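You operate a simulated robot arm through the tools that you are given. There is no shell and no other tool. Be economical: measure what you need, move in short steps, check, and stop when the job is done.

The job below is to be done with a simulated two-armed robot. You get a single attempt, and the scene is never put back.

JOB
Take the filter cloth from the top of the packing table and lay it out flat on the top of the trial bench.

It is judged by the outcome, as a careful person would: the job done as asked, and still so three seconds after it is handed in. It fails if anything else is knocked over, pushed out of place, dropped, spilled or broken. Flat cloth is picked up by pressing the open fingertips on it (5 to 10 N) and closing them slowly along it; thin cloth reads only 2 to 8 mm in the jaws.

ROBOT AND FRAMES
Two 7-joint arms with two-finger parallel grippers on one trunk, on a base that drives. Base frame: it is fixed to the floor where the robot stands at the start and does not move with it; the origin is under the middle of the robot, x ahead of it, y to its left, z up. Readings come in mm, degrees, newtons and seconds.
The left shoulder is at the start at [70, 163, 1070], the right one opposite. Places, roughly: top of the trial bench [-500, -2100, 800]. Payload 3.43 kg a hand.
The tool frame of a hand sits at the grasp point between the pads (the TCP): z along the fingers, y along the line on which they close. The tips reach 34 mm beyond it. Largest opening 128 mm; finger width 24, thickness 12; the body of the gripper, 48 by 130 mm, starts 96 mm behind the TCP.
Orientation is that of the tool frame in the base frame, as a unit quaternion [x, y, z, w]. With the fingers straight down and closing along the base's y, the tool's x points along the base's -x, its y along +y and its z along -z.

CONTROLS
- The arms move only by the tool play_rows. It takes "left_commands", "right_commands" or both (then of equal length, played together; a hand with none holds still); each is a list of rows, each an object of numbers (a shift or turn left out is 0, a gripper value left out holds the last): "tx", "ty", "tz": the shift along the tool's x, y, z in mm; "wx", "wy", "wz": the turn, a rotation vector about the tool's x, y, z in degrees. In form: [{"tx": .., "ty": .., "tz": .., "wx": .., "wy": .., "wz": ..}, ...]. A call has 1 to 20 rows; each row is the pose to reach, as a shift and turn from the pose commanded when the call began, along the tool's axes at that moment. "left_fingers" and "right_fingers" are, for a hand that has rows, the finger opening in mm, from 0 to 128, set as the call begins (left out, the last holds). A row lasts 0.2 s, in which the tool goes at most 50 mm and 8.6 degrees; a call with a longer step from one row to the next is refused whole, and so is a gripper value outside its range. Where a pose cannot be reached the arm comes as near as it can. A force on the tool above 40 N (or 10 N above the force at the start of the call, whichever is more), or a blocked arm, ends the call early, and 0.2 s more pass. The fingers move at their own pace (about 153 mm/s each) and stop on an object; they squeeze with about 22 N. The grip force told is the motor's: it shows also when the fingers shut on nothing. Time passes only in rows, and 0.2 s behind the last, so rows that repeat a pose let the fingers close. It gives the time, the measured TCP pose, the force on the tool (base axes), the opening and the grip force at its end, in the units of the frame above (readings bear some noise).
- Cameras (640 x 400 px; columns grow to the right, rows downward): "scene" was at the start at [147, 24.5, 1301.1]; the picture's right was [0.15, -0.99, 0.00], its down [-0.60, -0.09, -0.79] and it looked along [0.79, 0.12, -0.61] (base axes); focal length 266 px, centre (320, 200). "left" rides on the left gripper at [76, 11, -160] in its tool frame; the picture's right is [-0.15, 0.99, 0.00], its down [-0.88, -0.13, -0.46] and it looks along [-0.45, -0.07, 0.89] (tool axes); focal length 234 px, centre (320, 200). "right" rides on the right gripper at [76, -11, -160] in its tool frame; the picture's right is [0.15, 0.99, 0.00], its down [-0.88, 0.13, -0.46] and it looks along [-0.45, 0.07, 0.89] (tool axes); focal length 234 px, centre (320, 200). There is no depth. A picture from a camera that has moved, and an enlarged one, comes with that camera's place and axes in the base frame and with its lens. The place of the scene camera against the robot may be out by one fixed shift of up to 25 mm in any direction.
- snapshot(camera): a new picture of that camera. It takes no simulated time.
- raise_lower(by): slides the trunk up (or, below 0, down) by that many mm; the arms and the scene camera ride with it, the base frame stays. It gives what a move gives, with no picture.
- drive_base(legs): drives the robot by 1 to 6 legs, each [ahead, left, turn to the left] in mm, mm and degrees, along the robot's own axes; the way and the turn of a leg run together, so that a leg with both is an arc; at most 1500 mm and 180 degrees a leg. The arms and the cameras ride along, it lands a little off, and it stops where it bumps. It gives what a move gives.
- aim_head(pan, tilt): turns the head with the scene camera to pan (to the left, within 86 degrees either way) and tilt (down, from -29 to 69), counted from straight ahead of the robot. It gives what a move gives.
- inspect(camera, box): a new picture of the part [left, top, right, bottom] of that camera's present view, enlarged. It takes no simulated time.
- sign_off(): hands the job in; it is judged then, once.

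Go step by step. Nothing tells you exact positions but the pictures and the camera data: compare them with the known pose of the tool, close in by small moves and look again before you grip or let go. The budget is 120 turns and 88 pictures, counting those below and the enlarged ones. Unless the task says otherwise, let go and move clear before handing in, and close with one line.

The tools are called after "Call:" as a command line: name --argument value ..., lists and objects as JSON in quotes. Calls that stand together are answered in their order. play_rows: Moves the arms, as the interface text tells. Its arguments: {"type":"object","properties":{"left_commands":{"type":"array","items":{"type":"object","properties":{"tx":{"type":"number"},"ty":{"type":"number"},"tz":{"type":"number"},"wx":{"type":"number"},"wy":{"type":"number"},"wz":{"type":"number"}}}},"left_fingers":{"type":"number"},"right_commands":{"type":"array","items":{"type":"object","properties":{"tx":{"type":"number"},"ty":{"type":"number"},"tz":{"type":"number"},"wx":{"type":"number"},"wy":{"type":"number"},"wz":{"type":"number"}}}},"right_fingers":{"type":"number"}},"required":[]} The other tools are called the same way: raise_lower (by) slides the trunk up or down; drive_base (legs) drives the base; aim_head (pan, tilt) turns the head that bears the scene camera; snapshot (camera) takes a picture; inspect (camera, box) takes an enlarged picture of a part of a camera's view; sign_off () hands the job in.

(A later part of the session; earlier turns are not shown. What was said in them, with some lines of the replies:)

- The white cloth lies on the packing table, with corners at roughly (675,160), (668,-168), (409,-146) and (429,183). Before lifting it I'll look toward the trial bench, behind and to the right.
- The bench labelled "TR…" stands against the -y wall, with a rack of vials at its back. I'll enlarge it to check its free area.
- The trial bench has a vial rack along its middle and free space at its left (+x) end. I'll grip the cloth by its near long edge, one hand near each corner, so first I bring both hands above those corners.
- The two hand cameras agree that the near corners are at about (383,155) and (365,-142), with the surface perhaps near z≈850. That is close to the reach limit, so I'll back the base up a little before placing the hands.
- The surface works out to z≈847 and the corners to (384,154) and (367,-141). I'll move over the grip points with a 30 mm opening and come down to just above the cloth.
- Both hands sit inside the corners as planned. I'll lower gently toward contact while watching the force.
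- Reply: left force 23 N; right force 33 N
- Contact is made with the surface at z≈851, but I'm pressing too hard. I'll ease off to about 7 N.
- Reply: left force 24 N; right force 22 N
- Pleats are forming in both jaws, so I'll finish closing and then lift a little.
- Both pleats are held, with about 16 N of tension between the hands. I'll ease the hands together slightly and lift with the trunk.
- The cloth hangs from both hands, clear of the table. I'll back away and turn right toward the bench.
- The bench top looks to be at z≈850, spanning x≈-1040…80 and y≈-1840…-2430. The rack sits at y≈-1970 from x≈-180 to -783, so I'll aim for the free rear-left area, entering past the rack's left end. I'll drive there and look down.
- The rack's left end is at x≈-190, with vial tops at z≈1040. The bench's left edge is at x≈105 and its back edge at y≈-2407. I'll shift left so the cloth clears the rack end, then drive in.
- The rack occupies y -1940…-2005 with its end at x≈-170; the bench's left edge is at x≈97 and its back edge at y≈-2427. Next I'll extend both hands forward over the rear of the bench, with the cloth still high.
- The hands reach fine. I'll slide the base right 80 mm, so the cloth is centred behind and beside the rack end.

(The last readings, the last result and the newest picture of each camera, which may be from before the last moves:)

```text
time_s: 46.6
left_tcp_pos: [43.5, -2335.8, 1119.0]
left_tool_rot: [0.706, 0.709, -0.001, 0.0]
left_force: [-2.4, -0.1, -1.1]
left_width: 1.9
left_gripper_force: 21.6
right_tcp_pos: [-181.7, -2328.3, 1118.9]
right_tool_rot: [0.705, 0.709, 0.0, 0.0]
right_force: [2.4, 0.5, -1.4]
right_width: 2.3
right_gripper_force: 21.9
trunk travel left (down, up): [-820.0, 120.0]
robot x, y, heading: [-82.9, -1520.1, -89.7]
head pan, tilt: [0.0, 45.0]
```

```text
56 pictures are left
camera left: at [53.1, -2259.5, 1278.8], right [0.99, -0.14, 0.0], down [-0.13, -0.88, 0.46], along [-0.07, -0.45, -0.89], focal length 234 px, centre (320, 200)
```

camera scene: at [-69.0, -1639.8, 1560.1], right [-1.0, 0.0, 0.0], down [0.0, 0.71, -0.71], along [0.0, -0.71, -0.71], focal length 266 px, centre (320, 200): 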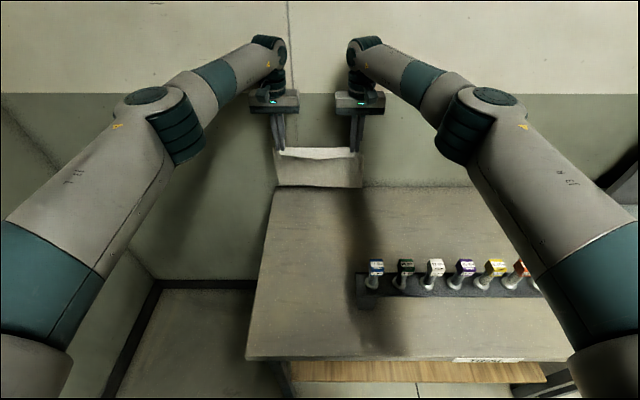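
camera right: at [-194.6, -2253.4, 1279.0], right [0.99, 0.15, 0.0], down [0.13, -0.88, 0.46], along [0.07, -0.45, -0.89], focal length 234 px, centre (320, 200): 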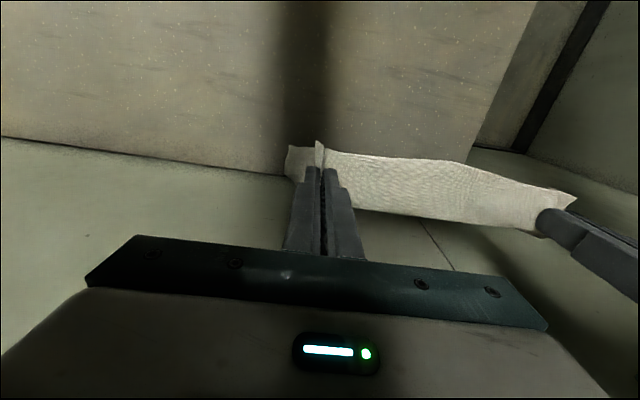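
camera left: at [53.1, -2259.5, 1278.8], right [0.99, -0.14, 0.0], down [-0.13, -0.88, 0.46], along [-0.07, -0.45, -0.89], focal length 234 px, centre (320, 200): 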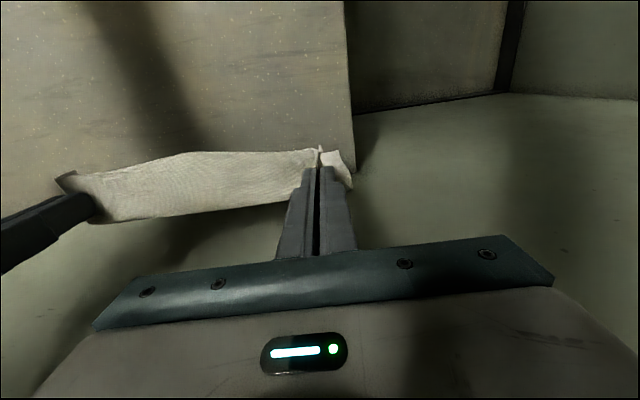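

The cloth hangs with its bottom edge just above the bench near y≈-2350, back edge at -2427. I'll start laying: touch the hem down and bring the hands back toward the robot while lowering.

Call:
play_rows --left_commands '[{"tx": 3, "tz": 12}, {"tx": 6, "tz": 25}, {"tx": 10, "tz": 40}, {"tx": 16, "tz": 47}, {"tx": 22, "tz": 53}, {"tx": 30, "tz": 59}, {"tx": 38, "tz": 65}, {"tx": 47, "tz": 71}, {"tx": 55, "tz": 77}, {"tx": 64, "tz": 83}, {"tx": 72, "tz": 89}, {"tx": 72, "tz": 89}]' --right_commands '[{"tx": 3, "tz": 12}, {"tx": 6, "tz": 25}, {"tx": 10, "tz": 40}, {"tx": 16, "tz": 47}, {"tx": 22, "tz": 53}, {"tx": 30, "tz": 59}, {"tx": 38, "tz": 65}, {"tx": 47, "tz": 71}, {"tx": 55, "tz": 77}, {"tx": 64, "tz": 83}, {"tx": 72, "tz": 89}, {"tx": 72, "tz": 89}]'

Call:
inspect --camera "scene" --box '[200, 80, 440, 300]'

Call:
snapshot --camera "left"

Call:
snapshot --camera "right"

```text
time_s: 49.2
left_tcp_pos: [39.2, -2264.0, 1031.0]
left_tool_rot: [0.706, 0.709, -0.001, 0.0]
left_force: [-1.4, -0.3, -0.1]
left_width: 2.1
left_gripper_force: 21.4
right_tcp_pos: [-182.5, -2259.3, 1029.2]
right_tool_rot: [0.706, 0.709, 0.001, 0.0]
right_force: [1.1, -0.7, 0.1]
right_width: 2.1
right_gripper_force: 21.8
trunk travel left (down, up): [-820.0, 120.0]
robot x, y, heading: [-82.2, -1518.1, -89.8]
head pan, tilt: [0.0, 45.0]
```

```text
1.82 times, centred on (320, 190) of scene
camera zoom: at [-69.6, -1640.1, 1560.0], right [-1.0, 0.0, 0.0], down [0.0, 0.71, -0.71], along [0.0, -0.71, -0.71], focal length 483 px, centre (320, 218)
```

zoom: 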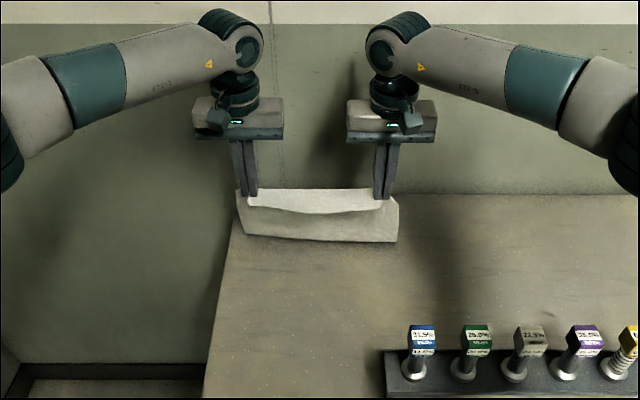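

```text
54 pictures are left
camera left: at [51.1, -2188.2, 1190.2], right [0.99, -0.14, 0.0], down [-0.13, -0.88, 0.46], along [-0.07, -0.45, -0.89], focal length 234 px, centre (320, 200)
```

left: 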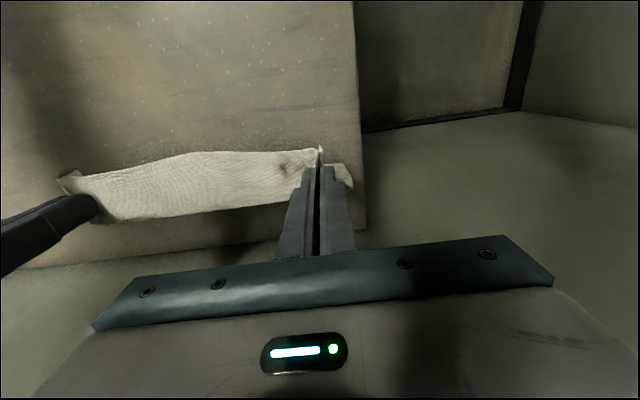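

```text
53 pictures are left
camera right: at [-195.2, -2183.2, 1189.7], right [0.99, 0.15, 0.0], down [0.13, -0.88, 0.46], along [0.07, -0.45, -0.89], focal length 234 px, centre (320, 200)
```

right: 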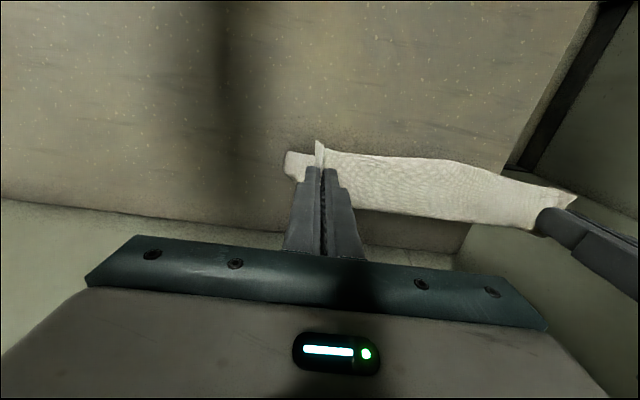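

The cloth hangs shorter than I expected, so the hem is only just touching near y≈-2280. I'll lift slightly, go back toward the rear and start the lay from there.

Call:
play_rows --left_commands '[{"tz": -20}, {"tx": -38, "tz": -24}, {"tx": -75, "tz": -24}, {"tx": -75, "tz": -24}, {"tx": -75, "tz": -12}, {"tx": -73, "tz": 0}, {"tx": -65, "tz": 6}, {"tx": -50, "tz": 11}, {"tx": -35, "tz": 16}, {"tx": -20, "tz": 21}, {"tx": -5, "tz": 27}, {"tx": -5, "tz": 27}]' --right_commands '[{"tz": -20}, {"tx": -38, "tz": -24}, {"tx": -75, "tz": -24}, {"tx": -75, "tz": -24}, {"tx": -75, "tz": -12}, {"tx": -73, "tz": 0}, {"tx": -65, "tz": 6}, {"tx": -50, "tz": 11}, {"tx": -35, "tz": 16}, {"tx": -20, "tz": 21}, {"tx": -5, "tz": 27}, {"tx": -5, "tz": 27}]'

Call:
inspect --camera "scene" --box '[200, 80, 440, 300]'

Call:
snapshot --camera "right"

```text
time_s: 51.8
left_tcp_pos: [40.0, -2268.1, 1002.8]
left_tool_rot: [0.705, 0.709, 0.0, 0.001]
left_force: [0.9, -0.1, 0.9]
left_width: 2.1
left_gripper_force: 21.5
right_tcp_pos: [-180.8, -2262.3, 1002.7]
right_tool_rot: [0.706, 0.708, 0.0, 0.001]
right_force: [-0.2, 0.7, -0.4]
right_width: 2.2
right_gripper_force: 22.2
trunk travel left (down, up): [-820.0, 120.0]
robot x, y, heading: [-80.8, -1522.0, -89.8]
head pan, tilt: [0.0, 45.0]
```

```text
1.82 times, centred on (320, 190) of scene
camera zoom: at [-69.7, -1640.3, 1560.0], right [-1.0, 0.0, 0.0], down [0.0, 0.71, -0.71], along [0.0, -0.71, -0.71], focal length 483 px, centre (320, 218)
```

zoom: 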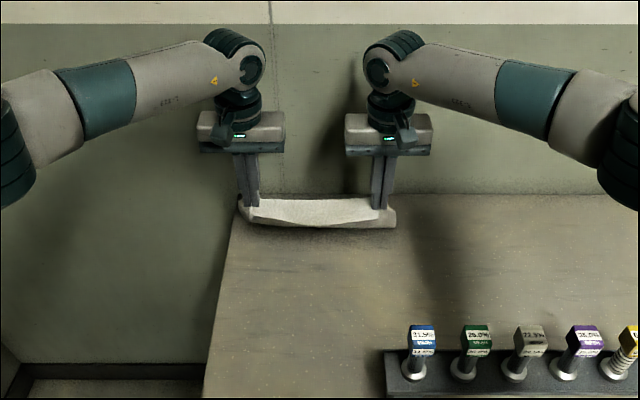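

```text
51 pictures are left
camera right: at [-193.7, -2187.2, 1163.3], right [0.99, 0.15, 0.0], down [0.13, -0.88, 0.46], along [0.07, -0.45, -0.89], focal length 234 px, centre (320, 200)
```

right: 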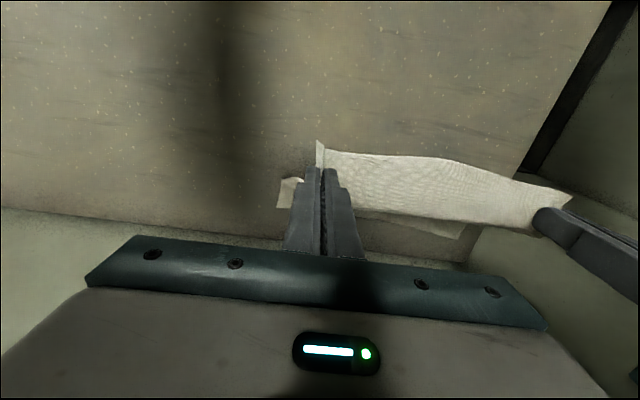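

The hem has now landed at y≈-2370 with corners at x≈66 and -231, as planned. I'll continue the arc down toward the robot.

Call:
play_rows --left_commands '[{"tx": 12, "tz": 8}, {"tx": 24, "tz": 16}, {"tx": 35, "tz": 24}, {"tx": 45, "tz": 34}, {"tx": 54, "tz": 44}, {"tx": 62, "tz": 54}, {"tx": 68, "tz": 64}, {"tx": 73, "tz": 74}, {"tx": 77, "tz": 84}, {"tx": 81, "tz": 96}, {"tx": 84, "tz": 106}, {"tx": 84, "tz": 106}]' --right_commands '[{"tx": 12, "tz": 8}, {"tx": 24, "tz": 16}, {"tx": 35, "tz": 24}, {"tx": 45, "tz": 34}, {"tx": 54, "tz": 44}, {"tx": 62, "tz": 54}, {"tx": 68, "tz": 64}, {"tx": 73, "tz": 74}, {"tx": 77, "tz": 84}, {"tx": 81, "tz": 96}, {"tx": 84, "tz": 106}, {"tx": 84, "tz": 106}]'

Call:
inspect --camera "scene" --box '[200, 80, 440, 300]'

Call:
snapshot --camera "right"

Call:
snapshot --camera "left"

```text
time_s: 54.4
left_tcp_pos: [40.0, -2185.1, 896.1]
left_tool_rot: [0.706, 0.709, 0.0, 0.0]
left_force: [-1.4, 0.8, 0.1]
left_width: 2.0
left_gripper_force: 21.4
right_tcp_pos: [-183.4, -2178.7, 898.1]
right_tool_rot: [0.705, 0.71, 0.0, 0.001]
right_force: [1.0, -0.6, 0.4]
right_width: 2.2
right_gripper_force: 22.0
trunk travel left (down, up): [-820.0, 120.0]
robot x, y, heading: [-78.4, -1517.8, -90.2]
head pan, tilt: [0.0, 45.0]
```

```text
1.82 times, centred on (320, 190) of scene
camera zoom: at [-69.7, -1639.7, 1560.1], right [-1.0, 0.0, 0.0], down [0.0, 0.71, -0.71], along [0.0, -0.71, -0.71], focal length 483 px, centre (320, 218)
```

zoom: 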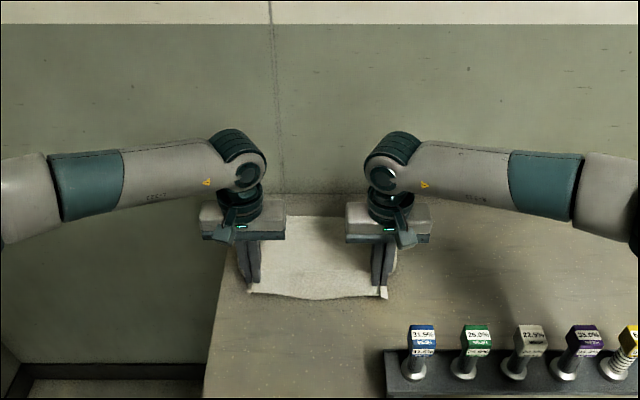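

```text
49 pictures are left
camera right: at [-195.9, -2103.0, 1057.5], right [0.99, 0.15, 0.0], down [0.13, -0.88, 0.46], along [0.07, -0.45, -0.89], focal length 234 px, centre (320, 200)
```

right: 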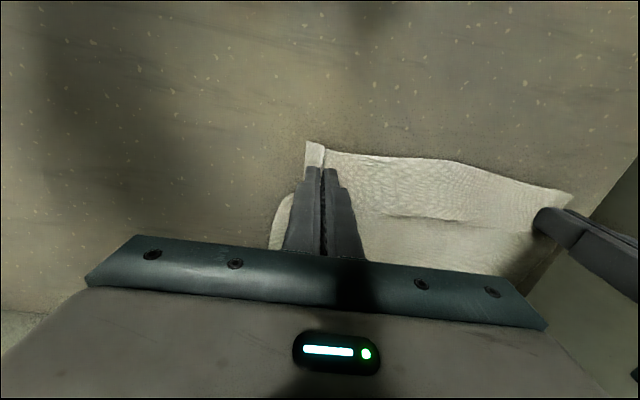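

```text
48 pictures are left
camera left: at [50.6, -2108.9, 1056.0], right [0.99, -0.14, 0.0], down [-0.13, -0.88, 0.46], along [-0.07, -0.45, -0.89], focal length 234 px, centre (320, 200)
```

left: 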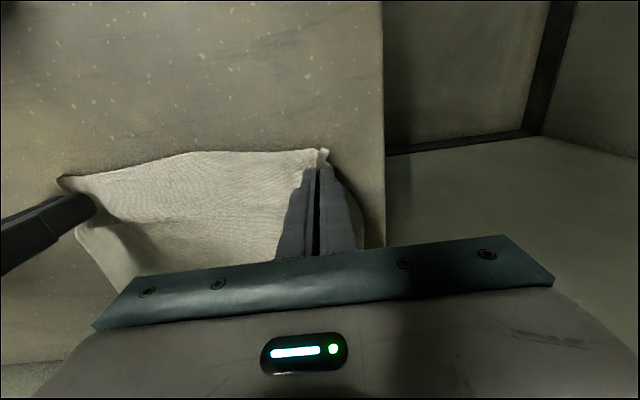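

The cloth is nearly down with a slight slack ripple. I'll lower to just above contact while pulling back about 16 mm to smooth it.

Call:
play_rows --left_commands '[{"tx": 3, "tz": 4}, {"tx": 6, "tz": 8}, {"tx": 9, "tz": 9}, {"tx": 13, "tz": 9}, {"tx": 16, "tz": 9}, {"tx": 16, "tz": 9}]' --right_commands '[{"tx": 3, "tz": 4}, {"tx": 6, "tz": 8}, {"tx": 9, "tz": 10}, {"tx": 13, "tz": 10}, {"tx": 16, "tz": 10}, {"tx": 16, "tz": 10}]'

Call:
snapshot --camera "right"

Call:
snapshot --camera "left"

Call:
inspect --camera "scene" --box '[240, 150, 400, 260]'

```text
time_s: 55.8
left_tcp_pos: [40.2, -2169.0, 887.8]
left_tool_rot: [0.705, 0.709, 0.001, -0.001]
left_force: [-1.0, -0.5, 0.7]
left_width: 2.0
left_gripper_force: 21.9
right_tcp_pos: [-182.9, -2162.7, 885.5]
right_tool_rot: [0.706, 0.709, 0.0, 0.001]
right_force: [1.2, -0.9, 0.2]
right_width: 2.1
right_gripper_force: 22.0
trunk travel left (down, up): [-820.0, 120.0]
robot x, y, heading: [-80.6, -1521.6, -90.0]
head pan, tilt: [0.0, 45.0]
```

```text
47 pictures are left
camera right: at [-195.4, -2087.7, 1046.2], right [0.99, 0.15, 0.0], down [0.13, -0.88, 0.46], along [0.07, -0.45, -0.89], focal length 234 px, centre (320, 200)
```

right: 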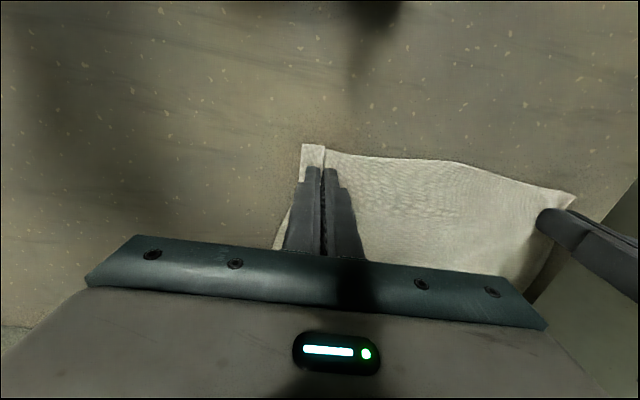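

```text
46 pictures are left
camera left: at [50.4, -2093.1, 1047.7], right [0.99, -0.14, 0.0], down [-0.13, -0.88, 0.46], along [-0.06, -0.45, -0.89], focal length 234 px, centre (320, 200)
```

left: 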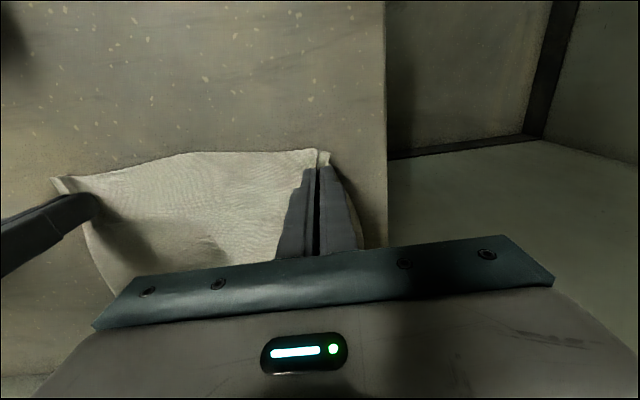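

```text
3.64 times, centred on (320, 205) of scene
camera zoom: at [-69.6, -1639.9, 1560.1], right [-1.0, 0.0, 0.0], down [0.0, 0.71, -0.71], along [0.0, -0.71, -0.71], focal length 966 px, centre (320, 182)
```

zoom: 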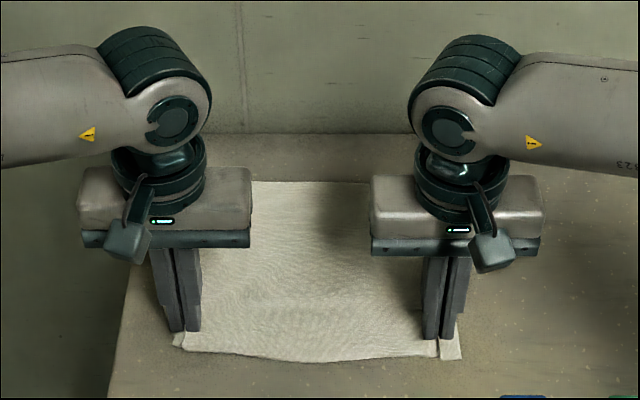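

The cloth lies flat, with only the pleats held in the jaws. I'll press the tips down lightly so that opening them spreads the pleats flat.

Call:
play_rows --left_commands '[{"tz": 1}, {"tz": 2}, {"tz": 2}, {"tz": 2}]' --right_commands '[{"tz": 0.5}, {"tz": 1}, {"tz": 1}, {"tz": 1}]'

```text
time_s: 56.8
left_tcp_pos: [40.0, -2169.2, 886.2]
left_tool_rot: [0.706, 0.708, 0.0, 0.0]
left_force: [-1.5, -0.7, 0.8]
left_width: 2.1
left_gripper_force: 22.0
right_tcp_pos: [-183.9, -2163.4, 886.7]
right_tool_rot: [0.705, 0.709, 0.0, 0.0]
right_force: [1.2, -1.9, 5.4]
right_width: 2.3
right_gripper_force: 21.9
trunk travel left (down, up): [-820.0, 120.0]
robot x, y, heading: [-84.9, -1515.6, -89.9]
head pan, tilt: [0.0, 45.0]
```

Call:
play_rows --left_commands '[{"tz": 0.7}, {"tz": 1.4}, {"tz": 1.4}, {"tz": 1.4}]' --right_commands '[{"tz": 0}, {"tz": 0}, {"tz": 0}, {"tz": 0}]'

```text
time_s: 57.8
left_tcp_pos: [40.0, -2169.3, 886.5]
left_tool_rot: [0.705, 0.709, 0.0, 0.0]
left_force: [-0.2, 0.7, 7.8]
left_width: 2.1
left_gripper_force: 21.9
right_tcp_pos: [-182.0, -2161.9, 885.4]
right_tool_rot: [0.706, 0.708, 0.0, 0.0]
right_force: [1.2, -1.0, 2.0]
right_width: 2.1
right_gripper_force: 22.0
trunk travel left (down, up): [-820.0, 120.0]
robot x, y, heading: [-80.0, -1517.0, -90.0]
head pan, tilt: [0.0, 45.0]
```

Call:
play_rows --left_commands '[{"tz": 0}, {"tz": 0}]' --right_commands '[{"tz": 0.4}, {"tz": 0.4}]' --left_fingers 8 --right_fingers 8

Call:
play_rows --left_commands '[{"tz": 0}, {"tz": 0}]' --right_commands '[{"tz": 0}, {"tz": 0}]' --left_fingers 16 --right_fingers 16

Call:
play_rows --left_commands '[{"tz": 0}, {"tz": 0}]' --right_commands '[{"tz": 0}, {"tz": 0}]' --left_fingers 26 --right_fingers 26

Call:
snapshot --camera "right"

Call:
snapshot --camera "left"

```text
time_s: 58.4
left_tcp_pos: [39.0, -2168.9, 885.9]
left_tool_rot: [0.706, 0.708, -0.001, 0.001]
left_force: [-1.5, -0.8, 8.0]
left_width: 7.1
left_gripper_force: 0.0
right_tcp_pos: [-181.9, -2163.8, 885.7]
right_tool_rot: [0.705, 0.709, 0.0, 0.001]
right_force: [0.4, 0.4, 3.5]
right_width: 7.8
right_gripper_force: 0.0
trunk travel left (down, up): [-820.0, 120.0]
robot x, y, heading: [-79.7, -1519.2, -90.0]
head pan, tilt: [0.0, 45.0]
```

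```text
time_s: 59.0
left_tcp_pos: [39.3, -2168.5, 885.2]
left_tool_rot: [0.706, 0.708, 0.0, 0.0]
left_force: [-1.5, 0.6, 8.4]
left_width: 15.1
left_gripper_force: 0.0
right_tcp_pos: [-183.5, -2162.2, 885.5]
right_tool_rot: [0.705, 0.709, 0.0, 0.0]
right_force: [0.2, 0.4, 2.3]
right_width: 15.7
right_gripper_force: 0.0
trunk travel left (down, up): [-820.0, 120.0]
robot x, y, heading: [-84.7, -1523.9, -89.7]
head pan, tilt: [0.0, 45.0]
```

```text
time_s: 59.6
left_tcp_pos: [39.8, -2168.7, 886.7]
left_tool_rot: [0.706, 0.709, -0.002, 0.0]
left_force: [-2.3, -0.7, 8.3]
left_width: 25.2
left_gripper_force: 0.1
right_tcp_pos: [-183.1, -2162.0, 885.4]
right_tool_rot: [0.705, 0.709, 0.0, 0.001]
right_force: [-0.3, -0.6, 2.4]
right_width: 25.7
right_gripper_force: 0.0
trunk travel left (down, up): [-820.0, 120.0]
robot x, y, heading: [-81.9, -1518.5, -89.5]
head pan, tilt: [0.0, 45.0]
```

```text
44 pictures are left
camera right: at [-195.8, -2086.7, 1045.9], right [0.99, 0.15, 0.0], down [0.13, -0.88, 0.46], along [0.07, -0.45, -0.89], focal length 234 px, centre (320, 200)
```

right: 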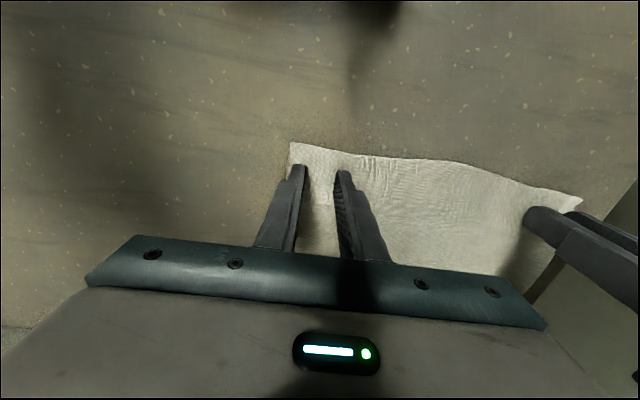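

```text
43 pictures are left
camera left: at [50.2, -2092.5, 1045.4], right [0.99, -0.14, 0.0], down [-0.13, -0.88, 0.46], along [-0.07, -0.45, -0.89], focal length 234 px, centre (320, 200)
```

left: 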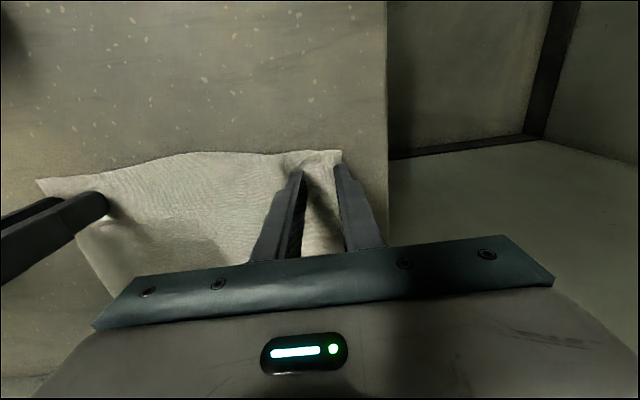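

The pleats have opened out flat at both corners. I'll lift straight up and look.

Call:
play_rows --left_commands '[{"tz": -10}, {"tz": -30}, {"tz": -60}, {"tz": -100}, {"tz": -140}, {"tz": -180}, {"tz": -220}, {"tz": -220}]' --right_commands '[{"tz": -10}, {"tz": -30}, {"tz": -60}, {"tz": -100}, {"tz": -140}, {"tz": -180}, {"tz": -220}, {"tz": -220}]'

Call:
snapshot --camera "right"

Call:
snapshot --camera "left"

Call:
inspect --camera "scene" --box '[220, 150, 420, 275]'

```text
time_s: 61.4
left_tcp_pos: [38.9, -2169.8, 1104.1]
left_tool_rot: [0.706, 0.708, 0.0, 0.0]
left_force: [-0.3, 0.0, -1.3]
left_width: 25.9
left_gripper_force: 0.0
right_tcp_pos: [-180.1, -2164.7, 1105.5]
right_tool_rot: [0.706, 0.708, 0.0, 0.0]
right_force: [0.4, -0.3, -0.7]
right_width: 26.1
right_gripper_force: 0.0
trunk travel left (down, up): [-820.0, 120.0]
robot x, y, heading: [-81.5, -1518.7, -90.0]
head pan, tilt: [0.0, 45.0]
```

```text
42 pictures are left
camera right: at [-193.6, -2088.9, 1265.9], right [0.99, 0.15, 0.0], down [0.13, -0.88, 0.45], along [0.07, -0.45, -0.89], focal length 234 px, centre (320, 200)
```

right: 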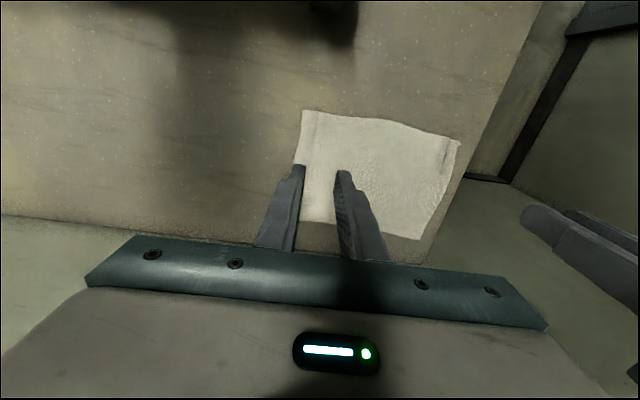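

```text
41 pictures are left
camera left: at [50.6, -2094.2, 1264.0], right [0.99, -0.14, 0.0], down [-0.13, -0.88, 0.46], along [-0.06, -0.45, -0.89], focal length 234 px, centre (320, 200)
```

left: 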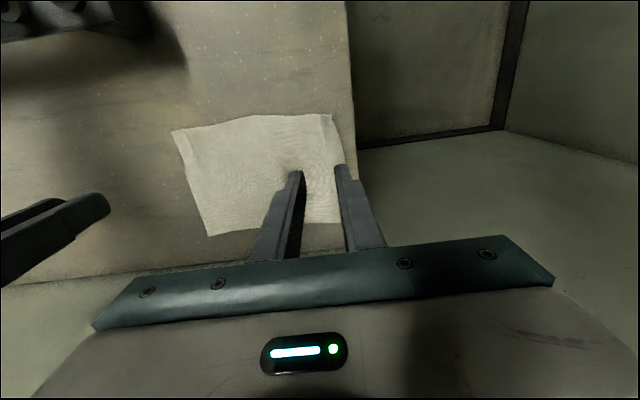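

```text
3.20 times, centred on (320, 212) of scene
camera zoom: at [-69.7, -1640.4, 1560.0], right [-1.0, 0.0, 0.0], down [0.0, 0.71, -0.71], along [0.0, -0.71, -0.71], focal length 850 px, centre (320, 160)
```

zoom: 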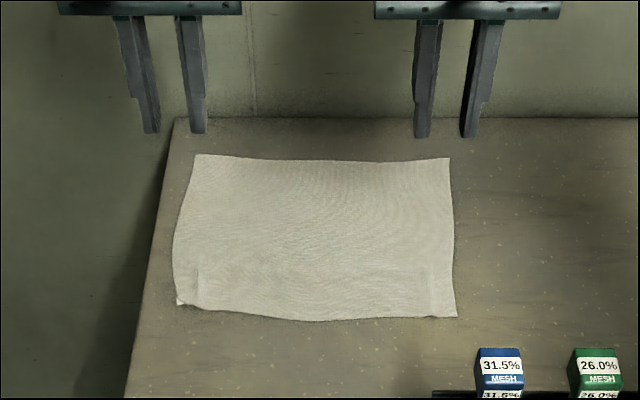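

The cloth lies flat and entirely on the bench. I'll check the near-left corner and the remaining crease more closely.

Call:
inspect --camera "scene" --box '[260, 190, 370, 260]'

Call:
inspect --camera "left" --box '[160, 90, 370, 240]'

```text
5.71 times, centred on (315, 225) of scene
camera zoom: at [-69.7, -1640.4, 1560.0], right [-1.0, 0.0, 0.0], down [0.0, 0.71, -0.71], along [0.0, -0.71, -0.71], focal length 1518 px, centre (349, 57)
```

zoom: 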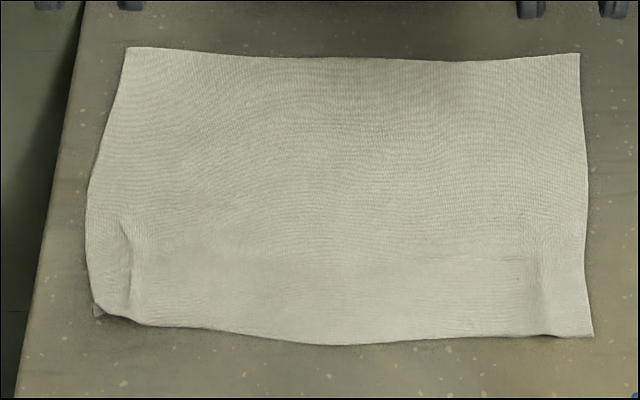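

```text
2.67 times, centred on (265, 165) of left
camera zoom: at [50.6, -2094.2, 1264.0], right [0.99, -0.14, 0.0], down [-0.13, -0.88, 0.46], along [-0.06, -0.45, -0.89], focal length 624 px, centre (467, 293)
```

zoom: 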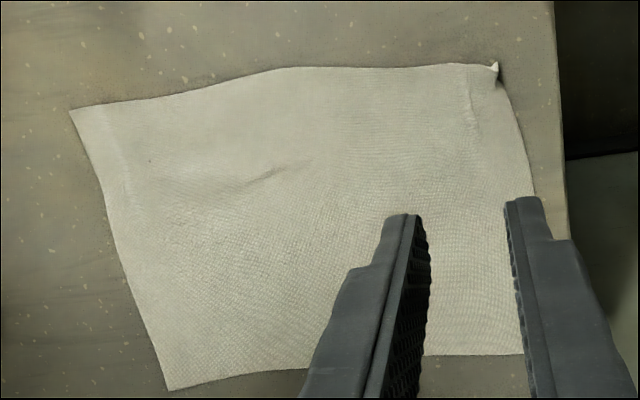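

The cloth is flat apart from a tiny curl at one corner, and within the bench edges. I'll raise the arms clear of the vials, back off and do a final check.

Call:
raise_lower --by 115

Call:
drive_base --legs '[[-450, 0, 0]]'

Call:
snapshot --camera "scene"

Call:
inspect --camera "scene" --box '[200, 80, 480, 255]'

```text
time_s: 62.9
left_tcp_pos: [39.6, -2170.0, 1218.2]
left_tool_rot: [0.706, 0.709, 0.0, 0.0]
left_force: [1.1, 0.0, 0.5]
left_width: 25.9
left_gripper_force: 0.1
right_tcp_pos: [-181.1, -2165.2, 1219.8]
right_tool_rot: [0.705, 0.709, 0.0, 0.0]
right_force: [0.2, -0.1, 0.3]
right_width: 25.9
right_gripper_force: 0.2
trunk travel left (down, up): [-935.0, 5.0]
robot x, y, heading: [-83.6, -1520.4, -89.8]
head pan, tilt: [0.0, 45.0]
```

```text
time_s: 65.6
left_tcp_pos: [35.6, -1725.1, 1217.9]
left_tool_rot: [0.708, 0.706, 0.0, -0.001]
left_force: [-0.3, -0.6, 0.3]
left_width: 25.8
left_gripper_force: 0.1
right_tcp_pos: [-185.1, -1717.1, 1219.2]
right_tool_rot: [0.707, 0.707, 0.001, 0.0]
right_force: [0.1, -0.7, 0.4]
right_width: 26.2
right_gripper_force: 0.1
trunk travel left (down, up): [-935.0, 5.0]
robot x, y, heading: [-80.0, -1073.5, -90.3]
head pan, tilt: [0.0, 45.0]
```

```text
37 pictures are left
camera scene: at [-70.4, -1194.9, 1674.8], right [-1.0, 0.0, 0.0], down [0.0, 0.71, -0.71], along [0.0, -0.71, -0.71], focal length 266 px, centre (320, 200)
```

scene: 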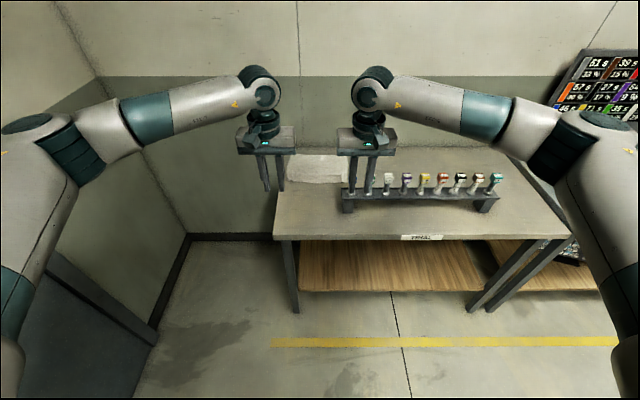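

```text
2.29 times, centred on (340, 168) of scene
camera zoom: at [-70.4, -1194.9, 1674.8], right [-1.0, 0.0, 0.0], down [0.0, 0.71, -0.71], along [0.0, -0.71, -0.71], focal length 607 px, centre (274, 274)
```

zoom: 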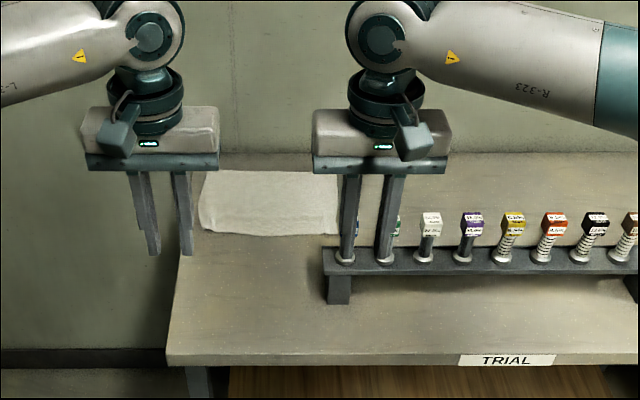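

The cloth lies flat on the trial bench, the rack and all its vials are undisturbed, and the arms are clear. I'm handing the job in.

Call:
sign_off

```text
The job is handed in.
```

The filter cloth is laid out flat on top of the trial bench, at the rear left behind the vial rack. One near corner has a tiny curl, the vial rack was not touched, and both hands are clear.
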